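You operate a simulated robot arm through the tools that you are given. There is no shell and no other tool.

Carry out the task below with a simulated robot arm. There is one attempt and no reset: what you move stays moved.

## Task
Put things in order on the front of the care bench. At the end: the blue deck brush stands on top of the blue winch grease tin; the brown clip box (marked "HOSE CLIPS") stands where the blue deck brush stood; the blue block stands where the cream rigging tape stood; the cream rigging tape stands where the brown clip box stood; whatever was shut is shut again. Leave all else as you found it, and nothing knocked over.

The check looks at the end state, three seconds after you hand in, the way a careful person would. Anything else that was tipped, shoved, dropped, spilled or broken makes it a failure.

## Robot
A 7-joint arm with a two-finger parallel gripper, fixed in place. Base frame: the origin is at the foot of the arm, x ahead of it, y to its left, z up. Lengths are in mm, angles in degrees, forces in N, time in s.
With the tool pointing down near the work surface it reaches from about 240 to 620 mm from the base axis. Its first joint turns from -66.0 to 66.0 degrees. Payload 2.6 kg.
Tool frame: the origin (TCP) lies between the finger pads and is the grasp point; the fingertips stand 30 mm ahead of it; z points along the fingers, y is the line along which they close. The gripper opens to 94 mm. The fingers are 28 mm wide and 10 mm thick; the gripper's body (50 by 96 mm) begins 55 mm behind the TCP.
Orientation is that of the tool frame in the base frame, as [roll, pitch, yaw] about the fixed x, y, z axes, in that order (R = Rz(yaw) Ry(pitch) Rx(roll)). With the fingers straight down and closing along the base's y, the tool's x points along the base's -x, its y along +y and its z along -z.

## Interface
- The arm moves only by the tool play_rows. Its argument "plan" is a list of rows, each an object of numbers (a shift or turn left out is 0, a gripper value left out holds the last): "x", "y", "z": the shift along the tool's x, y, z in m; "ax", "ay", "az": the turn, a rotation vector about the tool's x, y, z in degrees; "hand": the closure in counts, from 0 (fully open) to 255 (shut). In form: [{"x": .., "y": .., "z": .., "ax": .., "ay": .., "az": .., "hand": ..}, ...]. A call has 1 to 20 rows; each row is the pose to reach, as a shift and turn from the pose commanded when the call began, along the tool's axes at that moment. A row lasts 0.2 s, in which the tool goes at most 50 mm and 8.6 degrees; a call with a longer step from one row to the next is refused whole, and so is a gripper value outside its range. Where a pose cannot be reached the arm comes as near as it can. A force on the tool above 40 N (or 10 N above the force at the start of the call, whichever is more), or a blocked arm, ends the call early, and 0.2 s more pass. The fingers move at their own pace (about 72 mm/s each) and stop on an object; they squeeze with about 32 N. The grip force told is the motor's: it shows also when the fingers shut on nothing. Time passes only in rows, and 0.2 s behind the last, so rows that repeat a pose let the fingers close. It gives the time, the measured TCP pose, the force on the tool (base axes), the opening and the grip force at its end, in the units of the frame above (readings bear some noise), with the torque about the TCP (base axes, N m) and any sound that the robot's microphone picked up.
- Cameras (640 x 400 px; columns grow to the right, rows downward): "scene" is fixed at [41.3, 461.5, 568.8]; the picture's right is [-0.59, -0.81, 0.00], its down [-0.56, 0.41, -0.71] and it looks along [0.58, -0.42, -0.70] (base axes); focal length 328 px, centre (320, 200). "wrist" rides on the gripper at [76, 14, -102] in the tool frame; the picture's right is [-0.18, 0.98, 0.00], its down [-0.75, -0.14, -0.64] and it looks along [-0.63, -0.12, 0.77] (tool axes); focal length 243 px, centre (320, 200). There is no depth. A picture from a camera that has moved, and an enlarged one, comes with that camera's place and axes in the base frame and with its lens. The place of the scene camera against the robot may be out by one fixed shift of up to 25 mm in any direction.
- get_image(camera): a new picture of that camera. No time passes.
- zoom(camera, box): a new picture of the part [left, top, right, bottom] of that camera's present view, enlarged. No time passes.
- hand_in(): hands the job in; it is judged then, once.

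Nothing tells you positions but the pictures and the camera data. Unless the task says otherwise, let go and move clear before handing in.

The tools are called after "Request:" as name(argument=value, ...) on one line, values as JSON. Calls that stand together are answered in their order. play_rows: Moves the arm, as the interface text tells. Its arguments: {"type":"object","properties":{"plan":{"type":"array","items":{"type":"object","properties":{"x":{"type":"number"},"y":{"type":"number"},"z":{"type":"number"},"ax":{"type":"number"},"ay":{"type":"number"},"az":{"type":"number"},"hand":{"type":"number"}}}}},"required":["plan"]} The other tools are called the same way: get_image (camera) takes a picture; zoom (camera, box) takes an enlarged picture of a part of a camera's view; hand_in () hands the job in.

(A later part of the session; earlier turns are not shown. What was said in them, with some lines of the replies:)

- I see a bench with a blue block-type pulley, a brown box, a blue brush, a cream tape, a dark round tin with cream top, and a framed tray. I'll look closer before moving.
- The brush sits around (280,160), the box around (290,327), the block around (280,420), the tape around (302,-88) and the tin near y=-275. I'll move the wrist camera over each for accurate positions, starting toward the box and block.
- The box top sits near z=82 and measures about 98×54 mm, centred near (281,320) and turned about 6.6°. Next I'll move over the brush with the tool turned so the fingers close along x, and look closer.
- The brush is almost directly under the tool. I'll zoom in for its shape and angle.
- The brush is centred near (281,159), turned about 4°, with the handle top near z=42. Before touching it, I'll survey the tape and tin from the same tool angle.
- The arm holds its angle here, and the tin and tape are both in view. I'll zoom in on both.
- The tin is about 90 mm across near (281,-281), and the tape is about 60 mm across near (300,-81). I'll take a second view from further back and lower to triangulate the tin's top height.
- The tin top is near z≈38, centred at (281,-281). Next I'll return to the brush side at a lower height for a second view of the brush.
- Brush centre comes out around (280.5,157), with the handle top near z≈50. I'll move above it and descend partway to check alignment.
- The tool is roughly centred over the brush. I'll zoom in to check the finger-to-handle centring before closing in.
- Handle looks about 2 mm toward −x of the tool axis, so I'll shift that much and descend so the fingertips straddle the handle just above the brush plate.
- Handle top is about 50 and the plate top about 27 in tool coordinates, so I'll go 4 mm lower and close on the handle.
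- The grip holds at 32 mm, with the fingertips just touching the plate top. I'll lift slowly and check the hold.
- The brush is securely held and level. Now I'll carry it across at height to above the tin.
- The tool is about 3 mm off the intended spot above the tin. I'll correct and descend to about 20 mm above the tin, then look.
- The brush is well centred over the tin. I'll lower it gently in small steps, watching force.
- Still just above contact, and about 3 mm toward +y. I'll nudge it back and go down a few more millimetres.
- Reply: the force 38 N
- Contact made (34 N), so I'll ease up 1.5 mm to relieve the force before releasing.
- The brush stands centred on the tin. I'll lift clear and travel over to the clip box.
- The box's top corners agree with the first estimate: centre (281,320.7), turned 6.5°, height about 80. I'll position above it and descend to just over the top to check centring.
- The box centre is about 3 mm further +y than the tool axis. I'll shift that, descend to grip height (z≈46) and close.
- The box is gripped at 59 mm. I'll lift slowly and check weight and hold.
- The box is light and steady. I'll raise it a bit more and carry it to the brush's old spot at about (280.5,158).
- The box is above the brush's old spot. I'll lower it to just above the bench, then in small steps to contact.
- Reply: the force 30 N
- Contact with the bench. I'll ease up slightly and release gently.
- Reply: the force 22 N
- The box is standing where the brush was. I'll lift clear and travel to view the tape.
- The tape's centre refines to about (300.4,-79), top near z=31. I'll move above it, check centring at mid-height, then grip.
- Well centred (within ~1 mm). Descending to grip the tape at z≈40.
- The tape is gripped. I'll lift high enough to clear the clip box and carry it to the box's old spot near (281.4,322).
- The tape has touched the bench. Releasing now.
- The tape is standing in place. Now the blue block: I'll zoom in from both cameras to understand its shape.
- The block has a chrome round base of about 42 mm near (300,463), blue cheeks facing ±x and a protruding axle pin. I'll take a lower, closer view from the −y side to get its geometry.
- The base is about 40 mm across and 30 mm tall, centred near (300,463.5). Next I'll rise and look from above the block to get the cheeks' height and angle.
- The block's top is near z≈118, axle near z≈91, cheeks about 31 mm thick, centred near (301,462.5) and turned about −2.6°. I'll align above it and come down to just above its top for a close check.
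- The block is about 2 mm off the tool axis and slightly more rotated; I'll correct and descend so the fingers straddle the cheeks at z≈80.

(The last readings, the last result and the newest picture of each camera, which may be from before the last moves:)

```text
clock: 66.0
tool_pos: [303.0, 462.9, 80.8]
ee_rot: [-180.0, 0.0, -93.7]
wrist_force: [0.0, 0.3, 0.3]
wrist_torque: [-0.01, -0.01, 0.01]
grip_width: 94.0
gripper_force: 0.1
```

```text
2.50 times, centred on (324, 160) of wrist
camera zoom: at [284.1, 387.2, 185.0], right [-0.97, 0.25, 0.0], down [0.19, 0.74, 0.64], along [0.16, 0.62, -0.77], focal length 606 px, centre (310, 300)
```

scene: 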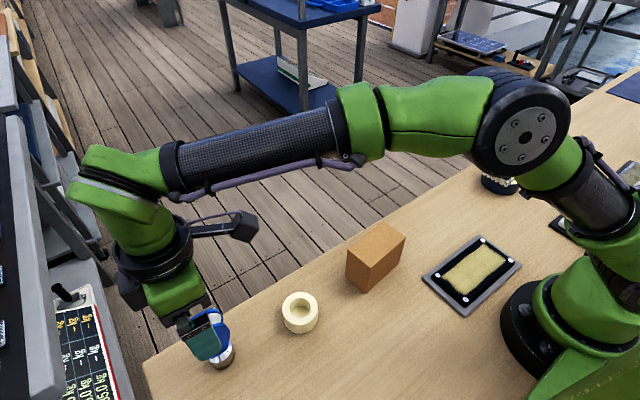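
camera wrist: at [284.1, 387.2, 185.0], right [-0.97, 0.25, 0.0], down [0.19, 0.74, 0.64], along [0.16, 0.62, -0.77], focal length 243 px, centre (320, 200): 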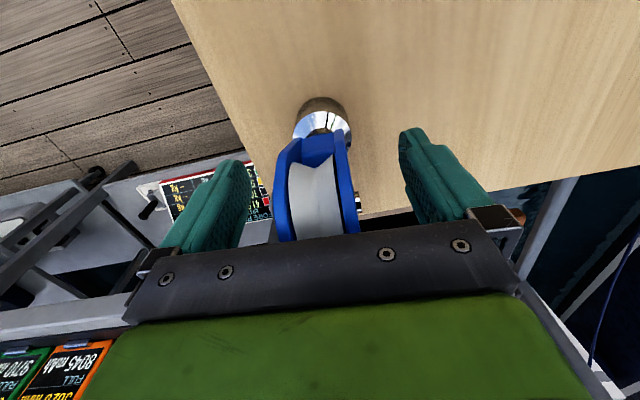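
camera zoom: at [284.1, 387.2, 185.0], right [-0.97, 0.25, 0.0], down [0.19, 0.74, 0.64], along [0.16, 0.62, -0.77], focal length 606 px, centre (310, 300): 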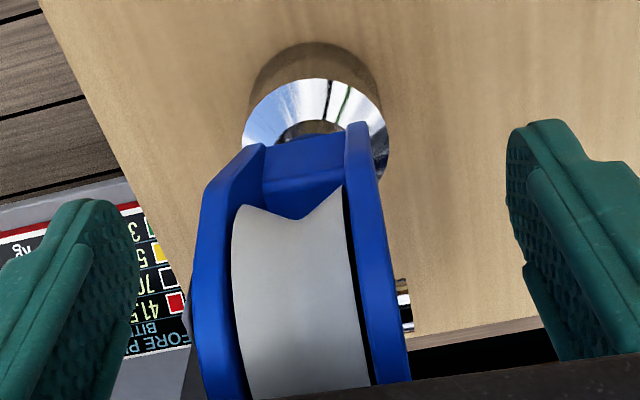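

Slightly off by ~1 mm; I'll nudge and close the fingers on the cheeks.

Request:
play_rows(plan=[{"y": 0.0012}, {"y": 0.0012}, {"y": 0.0012, "hand": 120}, {"y": 0.0012, "hand": 140}, {"y": 0.0012, "hand": 160}, {"y": 0.0012, "hand": 255}, {"y": 0.0012, "hand": 255}, {"y": 0.0012, "hand": 255}])

Request:
get_image(camera="wrist")

Request:
zoom(camera="scene", box=[120, 220, 320, 390])

```text
clock: 67.8
tool_pos: [300.1, 462.6, 80.8]
ee_rot: [179.9, 0.0, -93.6]
wrist_force: [-1.1, -0.7, 0.1]
wrist_torque: [0.04, 0.01, -0.01]
grip_width: 34.2
gripper_force: 32.3
```

```text
taken
camera wrist: at [282.2, 387.7, 185.3], right [-0.97, 0.25, 0.0], down [0.19, 0.74, 0.64], along [0.16, 0.62, -0.77], focal length 243 px, centre (320, 200)
```

wrist: 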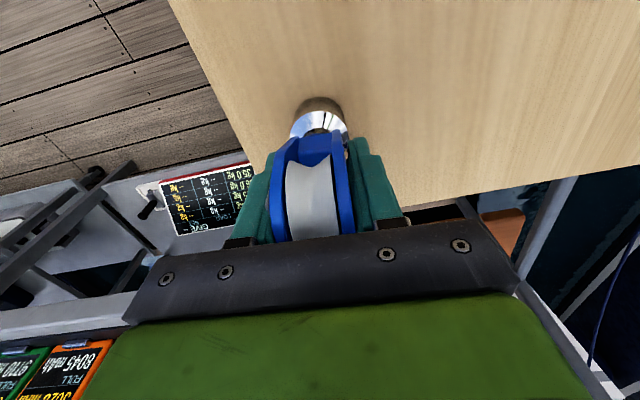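

```text
2.35 times, centred on (220, 305) of scene
camera zoom: at [41.3, 461.5, 568.8], right [-0.59, -0.81, 0.0], down [-0.56, 0.41, -0.71], along [0.58, -0.42, -0.7], focal length 771 px, centre (555, -47)
```

zoom: 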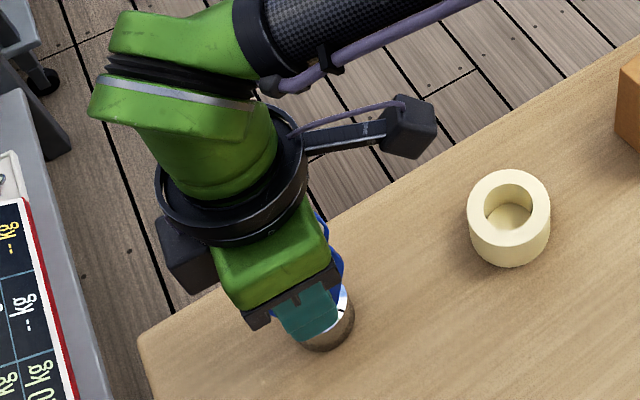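

Request:
zoom(camera="wrist", box=[224, 80, 424, 240])

Request:
play_rows(plan=[{"z": -0.002, "hand": 255}, {"z": -0.005, "hand": 255}, {"z": -0.01, "hand": 255}, {"z": -0.015, "hand": 255}, {"z": -0.015, "hand": 255}])

Request:
get_image(camera="wrist")

Request:
zoom(camera="scene", box=[120, 220, 320, 390])

```text
2.50 times, centred on (324, 160) of wrist
camera zoom: at [282.2, 387.7, 185.3], right [-0.97, 0.25, 0.0], down [0.19, 0.74, 0.64], along [0.16, 0.62, -0.77], focal length 606 px, centre (310, 300)
```

zoom: 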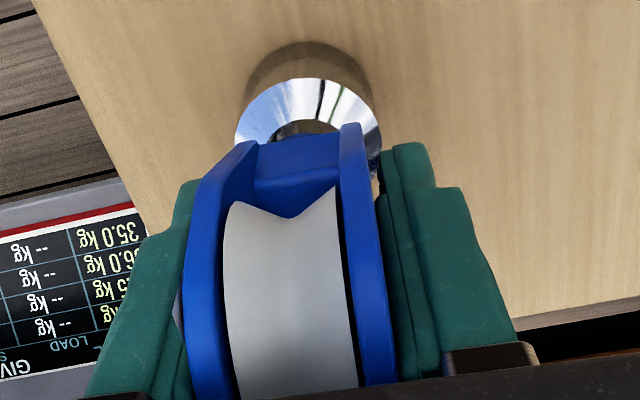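

```text
clock: 69.0
tool_pos: [302.5, 461.6, 96.8]
ee_rot: [180.0, 0.1, -93.5]
wrist_force: [-0.1, 0.6, -3.1]
wrist_torque: [0.01, -0.03, 0.01]
grip_width: 34.2
gripper_force: 31.9
```

```text
taken
camera wrist: at [283.5, 386.6, 200.6], right [-0.97, 0.25, 0.0], down [0.19, 0.74, 0.64], along [0.16, 0.62, -0.77], focal length 243 px, centre (320, 200)
```

wrist: 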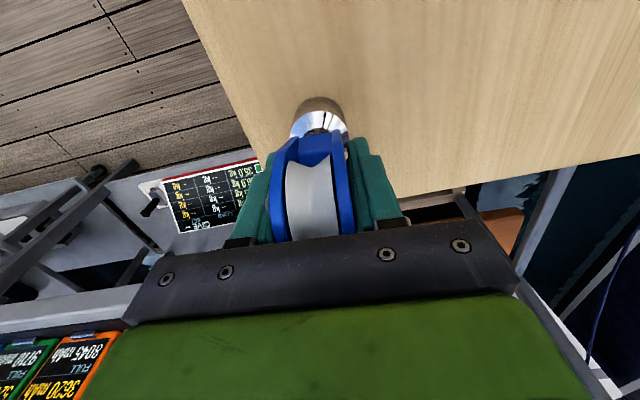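

```text
2.35 times, centred on (220, 305) of scene
camera zoom: at [41.3, 461.5, 568.8], right [-0.59, -0.81, 0.0], down [-0.56, 0.41, -0.71], along [0.58, -0.42, -0.7], focal length 771 px, centre (555, -47)
```

zoom: 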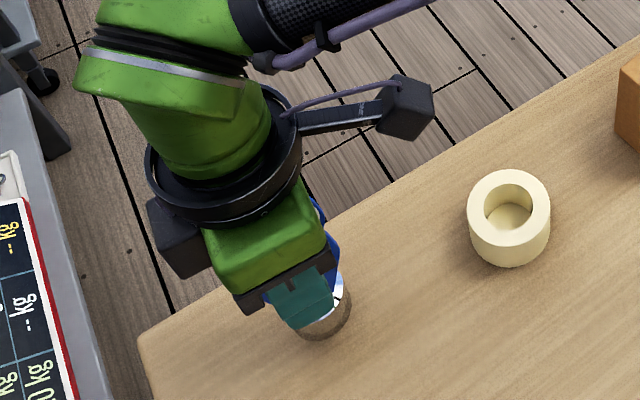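

The whole block lifted together (about 3 N), held upright. I'll raise it well above the clip box height, then carry it to the tape's old spot.

Request:
play_rows(plan=[{"z": -0.02, "hand": 255}, {"z": -0.05, "hand": 255}, {"z": -0.085, "hand": 255}, {"z": -0.115, "hand": 255}, {"z": -0.125, "hand": 255}, {"z": -0.125, "hand": 255}])

Request:
get_image(camera="wrist")

Request:
get_image(camera="scene")

```text
clock: 70.4
tool_pos: [299.8, 461.3, 222.3]
ee_rot: [180.0, 0.1, -93.6]
wrist_force: [0.4, -0.6, -3.3]
wrist_torque: [0.01, 0.01, 0.01]
grip_width: 34.1
gripper_force: 31.9
```

```text
taken
camera wrist: at [282.2, 386.7, 327.0], right [-0.97, 0.25, 0.0], down [0.19, 0.74, 0.64], along [0.16, 0.62, -0.77], focal length 243 px, centre (320, 200)
```

wrist: 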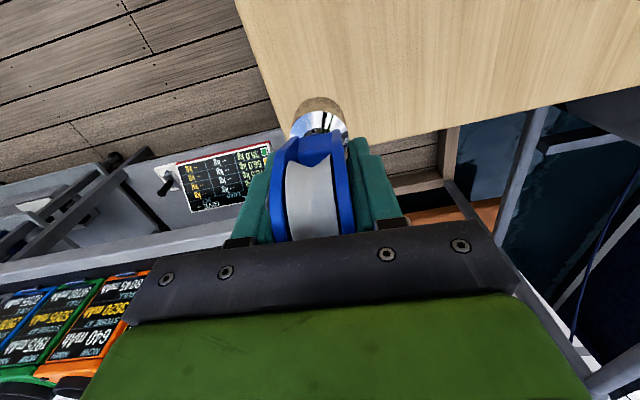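

```text
taken
```

scene: 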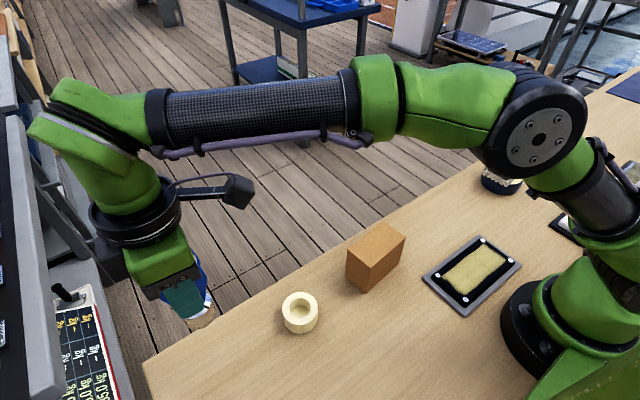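

Request:
play_rows(plan=[{"x": 0.015, "y": -0.0009, "hand": 255}, {"x": 0.045, "y": -0.0028, "hand": 255}, {"x": 0.08, "y": -0.0049, "hand": 255}, {"x": 0.115, "y": -0.0071, "hand": 255}, {"x": 0.15, "y": -0.0092, "hand": 255}, {"x": 0.185, "y": -0.0114, "hand": 255}, {"x": 0.22, "y": -0.0135, "hand": 255}, {"x": 0.255, "y": -0.0157, "hand": 255}, {"x": 0.29, "y": -0.0178, "hand": 255}, {"x": 0.325, "y": -0.02, "hand": 255}, {"x": 0.36, "y": -0.0221, "hand": 255}, {"x": 0.395, "y": -0.0243, "hand": 255}, {"x": 0.43, "y": -0.0264, "hand": 255}, {"x": 0.465, "y": -0.0286, "hand": 255}, {"x": 0.5, "y": -0.0308, "hand": 255}, {"x": 0.525, "y": -0.0323, "hand": 255}, {"x": 0.5395, "y": -0.0332, "hand": 255}, {"x": 0.5395, "y": -0.0332, "hand": 255}, {"x": 0.5395, "y": -0.0332, "hand": 255}])

Request:
get_image(camera="wrist")

Request:
get_image(camera="scene")

```text
clock: 74.4
tool_pos: [300.1, -79.4, 222.0]
ee_rot: [-180.0, 0.0, -93.6]
wrist_force: [0.3, 0.4, -4.0]
wrist_torque: [0.01, -0.02, 0.02]
grip_width: 34.2
gripper_force: 32.4
```

```text
taken
camera wrist: at [282.1, -154.2, 326.6], right [-0.97, 0.25, 0.0], down [0.19, 0.74, 0.64], along [0.16, 0.62, -0.77], focal length 243 px, centre (320, 200)
```

wrist: 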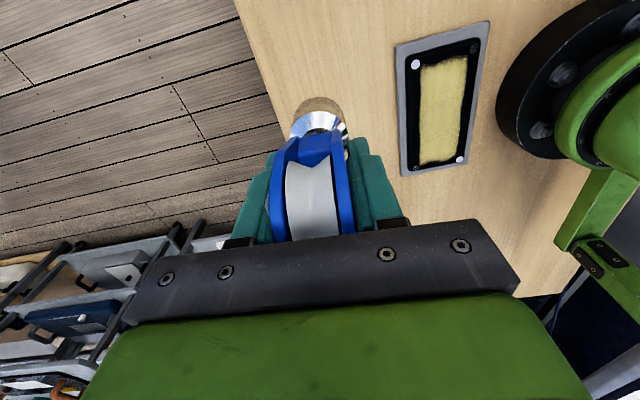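

```text
taken
```

scene: 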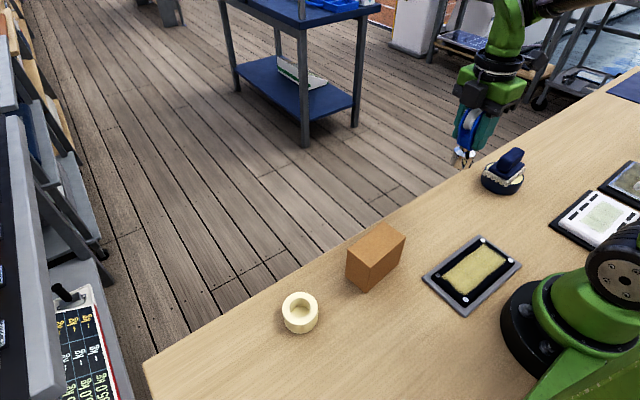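

The block is above the tape's old spot at (300.5,-79). I'll lower it to a few millimetres above the bench and check.

Request:
play_rows(plan=[{"z": 0.03, "hand": 255}, {"z": 0.065, "hand": 255}, {"z": 0.1, "hand": 255}, {"z": 0.122, "hand": 255}, {"z": 0.134, "hand": 255}, {"z": 0.137, "hand": 255}, {"z": 0.137, "hand": 255}])

Request:
zoom(camera="scene", box=[380, 110, 540, 240])

Request:
get_image(camera="wrist")

```text
clock: 76.0
tool_pos: [298.9, -78.5, 84.4]
ee_rot: [180.0, 0.0, -93.6]
wrist_force: [0.0, -0.4, -3.2]
wrist_torque: [0.03, 0.02, 0.0]
grip_width: 34.0
gripper_force: 31.7
```

```text
3.08 times, centred on (460, 175) of scene
camera zoom: at [41.3, 461.5, 568.8], right [-0.59, -0.81, 0.0], down [-0.56, 0.41, -0.71], along [0.58, -0.42, -0.7], focal length 1009 px, centre (-111, 277)
```

zoom: 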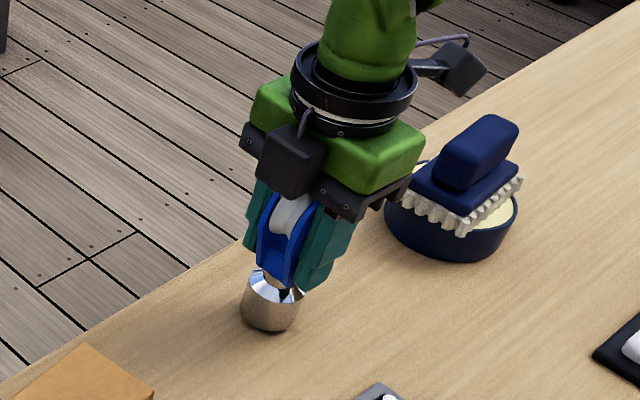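

```text
taken
camera wrist: at [280.8, -154.1, 188.6], right [-0.97, 0.25, 0.0], down [0.19, 0.74, 0.64], along [0.16, 0.62, -0.77], focal length 243 px, centre (320, 200)
```

wrist: 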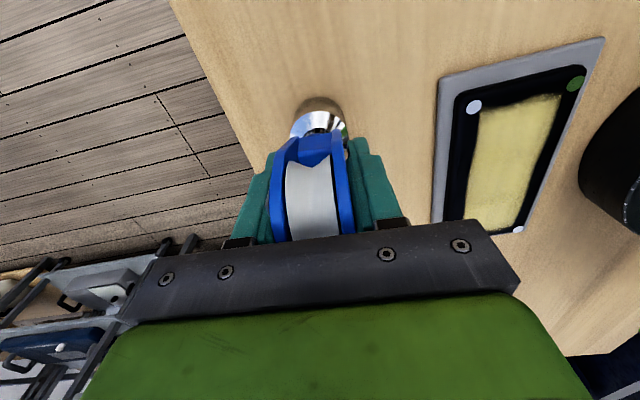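

Just above the bench. Lowering in small steps until contact.

Request:
play_rows(plan=[{"y": -0.001, "z": 0.001, "hand": 255}, {"y": -0.001, "z": 0.002, "hand": 255}, {"y": -0.001, "z": 0.002, "hand": 255}])

Request:
play_rows(plan=[{"z": 0.0007, "hand": 255}, {"z": 0.0007, "hand": 255}])

Request:
play_rows(plan=[{"z": 0.0007, "hand": 255}, {"z": 0.0007, "hand": 255}])

```text
clock: 76.8
tool_pos: [300.7, -78.6, 82.8]
ee_rot: [180.0, 0.0, -93.6]
wrist_force: [-0.6, 0.1, -3.2]
wrist_torque: [0.03, 0.05, -0.01]
grip_width: 34.0
gripper_force: 32.2
```

```text
clock: 77.4
tool_pos: [300.6, -79.2, 81.9]
ee_rot: [180.0, 0.0, -93.6]
wrist_force: [-0.1, 0.2, -3.5]
wrist_torque: [0.02, 0.0, 0.0]
grip_width: 34.3
gripper_force: 32.6
```

```text
clock: 78.0
tool_pos: [301.0, -78.9, 81.8]
ee_rot: [179.9, 0.0, -93.5]
wrist_force: [-1.7, 0.1, 2.0]
wrist_torque: [0.13, 0.11, 0.02]
grip_width: 34.3
gripper_force: 32.0
```

Request:
play_rows(plan=[{"z": 0.0004, "hand": 255}, {"z": 0.0004, "hand": 255}])

Request:
zoom(camera="scene", box=[380, 110, 540, 240])

```text
clock: 78.6
tool_pos: [299.9, -77.9, 81.4]
ee_rot: [-179.9, 0.0, -93.7]
wrist_force: [-6.9, 1.5, 25.6]
wrist_torque: [0.09, 0.46, -0.05]
grip_width: 34.5
gripper_force: 31.9
```

```text
3.08 times, centred on (460, 175) of scene
camera zoom: at [41.2, 461.5, 568.8], right [-0.59, -0.81, 0.0], down [-0.56, 0.41, -0.71], along [0.58, -0.42, -0.7], focal length 1009 px, centre (-111, 277)
```

zoom: 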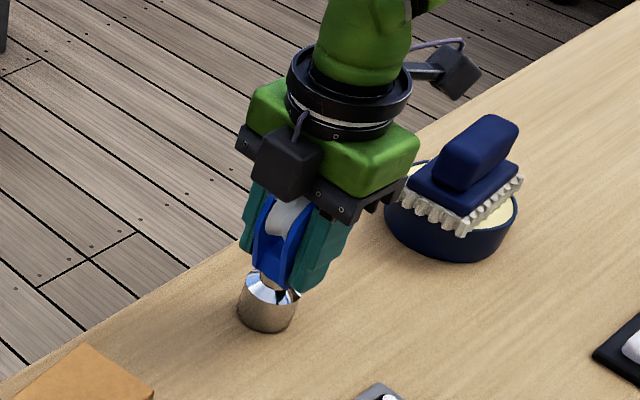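

Firmly seated (25 N). I'll ease off and open slowly.

Request:
play_rows(plan=[{"z": -0.0004, "hand": 255}, {"z": -0.0006, "hand": 255}, {"z": -0.0006, "hand": 255}])

```text
clock: 79.4
tool_pos: [301.3, -79.4, 79.6]
ee_rot: [180.0, 0.0, -93.6]
wrist_force: [-6.3, 1.0, 23.5]
wrist_torque: [0.03, 0.19, 0.01]
grip_width: 34.4
gripper_force: 31.8
```

Request:
play_rows(plan=[{"z": -0.0005, "hand": 255}, {"z": -0.001, "hand": 255}, {"z": -0.001, "hand": 255}])

```text
clock: 80.2
tool_pos: [302.1, -78.5, 81.5]
ee_rot: [179.9, 0.0, -93.6]
wrist_force: [-0.1, 0.2, -3.6]
wrist_torque: [0.01, 0.01, 0.02]
grip_width: 34.2
gripper_force: 32.3
```

Request:
play_rows(plan=[{"z": 0.0005, "hand": 255}, {"z": 0.0005, "hand": 255}])

```text
clock: 80.8
tool_pos: [301.3, -78.2, 81.3]
ee_rot: [-179.9, 0.1, -93.7]
wrist_force: [-0.4, 0.3, -2.5]
wrist_torque: [0.03, 0.01, 0.0]
grip_width: 34.1
gripper_force: 31.7
```

Request:
play_rows(plan=[{"z": 0.0003, "hand": 255}, {"z": 0.0003, "hand": 255}])

```text
clock: 81.4
tool_pos: [299.6, -78.2, 82.1]
ee_rot: [180.0, 0.0, -93.6]
wrist_force: [-0.4, 0.7, -3.4]
wrist_torque: [0.01, -0.01, -0.03]
grip_width: 34.1
gripper_force: 31.9
```

Request:
play_rows(plan=[{"z": 0.0004, "hand": 255}, {"z": 0.0004, "hand": 255}])

```text
clock: 82.0
tool_pos: [301.1, -78.0, 82.0]
ee_rot: [180.0, 0.0, -93.6]
wrist_force: [0.1, -1.0, -2.6]
wrist_torque: [-0.01, 0.01, 0.01]
grip_width: 34.0
gripper_force: 31.9
```

Request:
play_rows(plan=[{"z": 0.0004, "hand": 255}, {"z": 0.0004, "hand": 255}])

```text
clock: 82.6
tool_pos: [301.6, -78.1, 81.6]
ee_rot: [-179.9, 0.0, -93.6]
wrist_force: [-0.2, -0.9, 0.1]
wrist_torque: [-0.04, 0.03, 0.0]
grip_width: 34.5
gripper_force: 32.1
```

The block's weight is now on the bench (force near 0). Opening gently.

Request:
play_rows(plan=[{"hand": 158}, {"hand": 152}, {"hand": 145}, {"hand": 130}, {"hand": 100}, {"hand": 60}, {"hand": 0}, {"hand": 0}])

Request:
zoom(camera="scene", box=[380, 110, 540, 240])

Request:
get_image(camera="wrist")

```text
clock: 84.4
tool_pos: [300.8, -76.7, 81.1]
ee_rot: [-179.9, 0.0, -93.6]
wrist_force: [0.3, -0.2, 0.2]
wrist_torque: [0.02, -0.01, 0.02]
grip_width: 93.9
gripper_force: 0.1
```

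```text
3.08 times, centred on (460, 175) of scene
camera zoom: at [41.3, 461.5, 568.8], right [-0.59, -0.81, 0.0], down [-0.56, 0.41, -0.71], along [0.58, -0.42, -0.7], focal length 1009 px, centre (-111, 277)
```

zoom: 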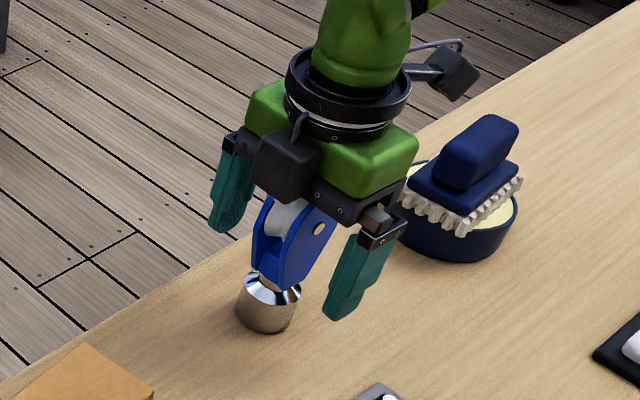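

```text
taken
camera wrist: at [282.7, -152.7, 184.9], right [-0.97, 0.25, 0.0], down [0.19, 0.74, 0.64], along [0.16, 0.62, -0.77], focal length 243 px, centre (320, 200)
```

wrist: 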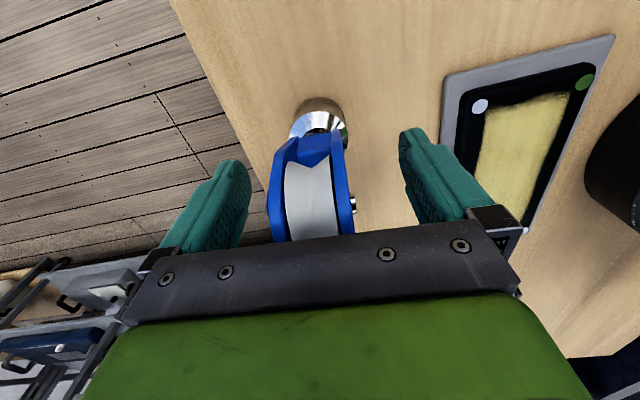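

The block stands free. I'll rise straight up and clear, then inspect everything.

Request:
play_rows(plan=[{"z": -0.02}, {"z": -0.05}, {"z": -0.09}, {"z": -0.13}, {"z": -0.17}, {"z": -0.18}, {"z": -0.18}])

Request:
get_image(camera="wrist")

Request:
get_image(camera="scene")

```text
clock: 86.0
tool_pos: [302.1, -78.6, 259.5]
ee_rot: [-180.0, 0.0, -93.6]
wrist_force: [0.0, 0.6, 0.7]
wrist_torque: [-0.02, -0.02, 0.06]
grip_width: 94.1
gripper_force: 0.0
```

```text
taken
camera wrist: at [283.4, -153.4, 365.4], right [-0.97, 0.25, 0.0], down [0.19, 0.74, 0.64], along [0.16, 0.62, -0.77], focal length 243 px, centre (320, 200)
```

wrist: 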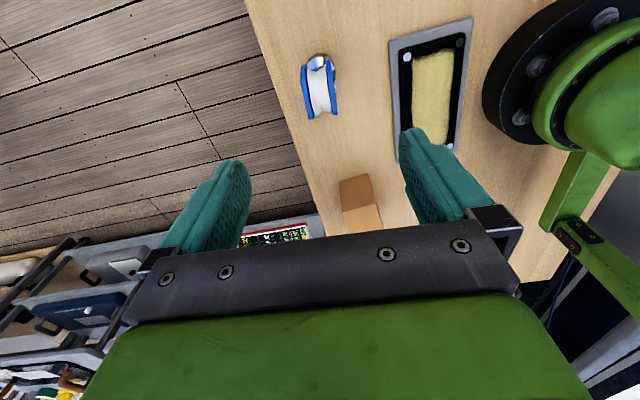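

```text
taken
```

scene: 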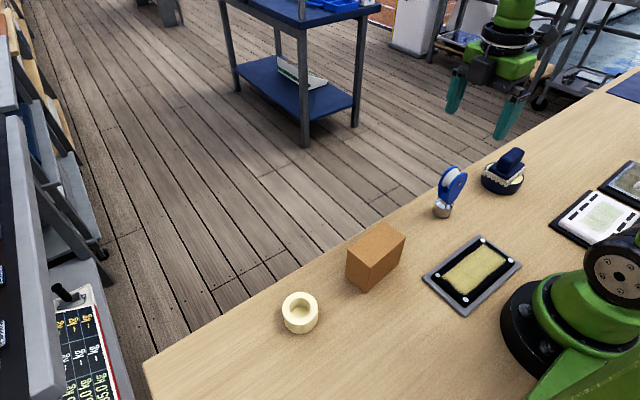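

All four items look placed. I'll zoom in to confirm each stands upright and untouched objects are unchanged.

Request:
zoom(camera="scene", box=[400, 130, 560, 230])

Request:
zoom(camera="scene", box=[250, 210, 450, 345])

Request:
zoom(camera="wrist", box=[270, 30, 370, 140])

```text
4.00 times, centred on (480, 180) of scene
camera zoom: at [41.3, 461.5, 568.8], right [-0.59, -0.81, 0.0], down [-0.56, 0.41, -0.71], along [0.58, -0.42, -0.7], focal length 1311 px, centre (-320, 280)
```

zoom: 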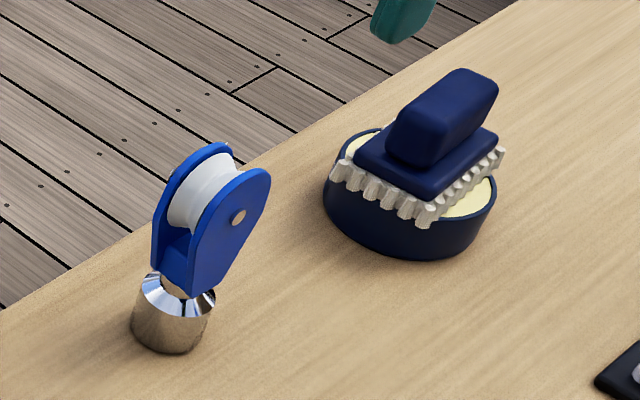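

```text
2.96 times, centred on (350, 278) of scene
camera zoom: at [41.3, 461.5, 568.8], right [-0.59, -0.81, 0.0], down [-0.56, 0.41, -0.71], along [0.58, -0.42, -0.7], focal length 971 px, centre (231, -30)
```

zoom: 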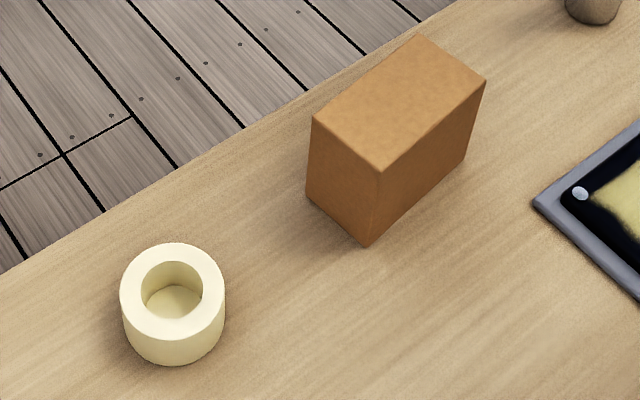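

```text
3.64 times, centred on (320, 85) of wrist
camera zoom: at [283.4, -153.4, 365.4], right [-0.97, 0.25, 0.0], down [0.19, 0.74, 0.64], along [0.16, 0.62, -0.77], focal length 882 px, centre (320, 618)
```

zoom: 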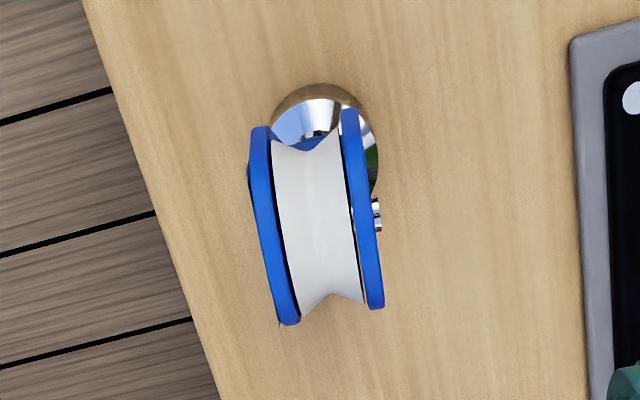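

Everything is where it should be. The brush stands on the tin, the clip box is at the brush's spot, the tape is at the box's spot and the block is at the tape's spot, all upright. Nothing was open or shut along the way, and the gripper is open and clear, so I'm handing in.

Request:
hand_in()

```text
The job is handed in.
```

The job is handed in, with all four items moved and standing upright in the last pictures I took:

- **Blue deck brush:** stands centred on top of the blue winch grease tin.
- **Brown clip box:** stands where the brush stood. I never saw the "HOSE CLIPS" mark, which may be on a side the cameras couldn't see. It was the only brown box on the bench.
- **Cream rigging tape:** stands where the clip box stood.
- **Blue block:** stands where the tape stood, with its weight on its base.

By my camera estimates, each item is within a few millimetres of its spot. I saw nothing that was shut, so nothing needed closing again. Nothing was knocked over, and I saw no change to anything else on the bench. The gripper is open and clear above the bench.
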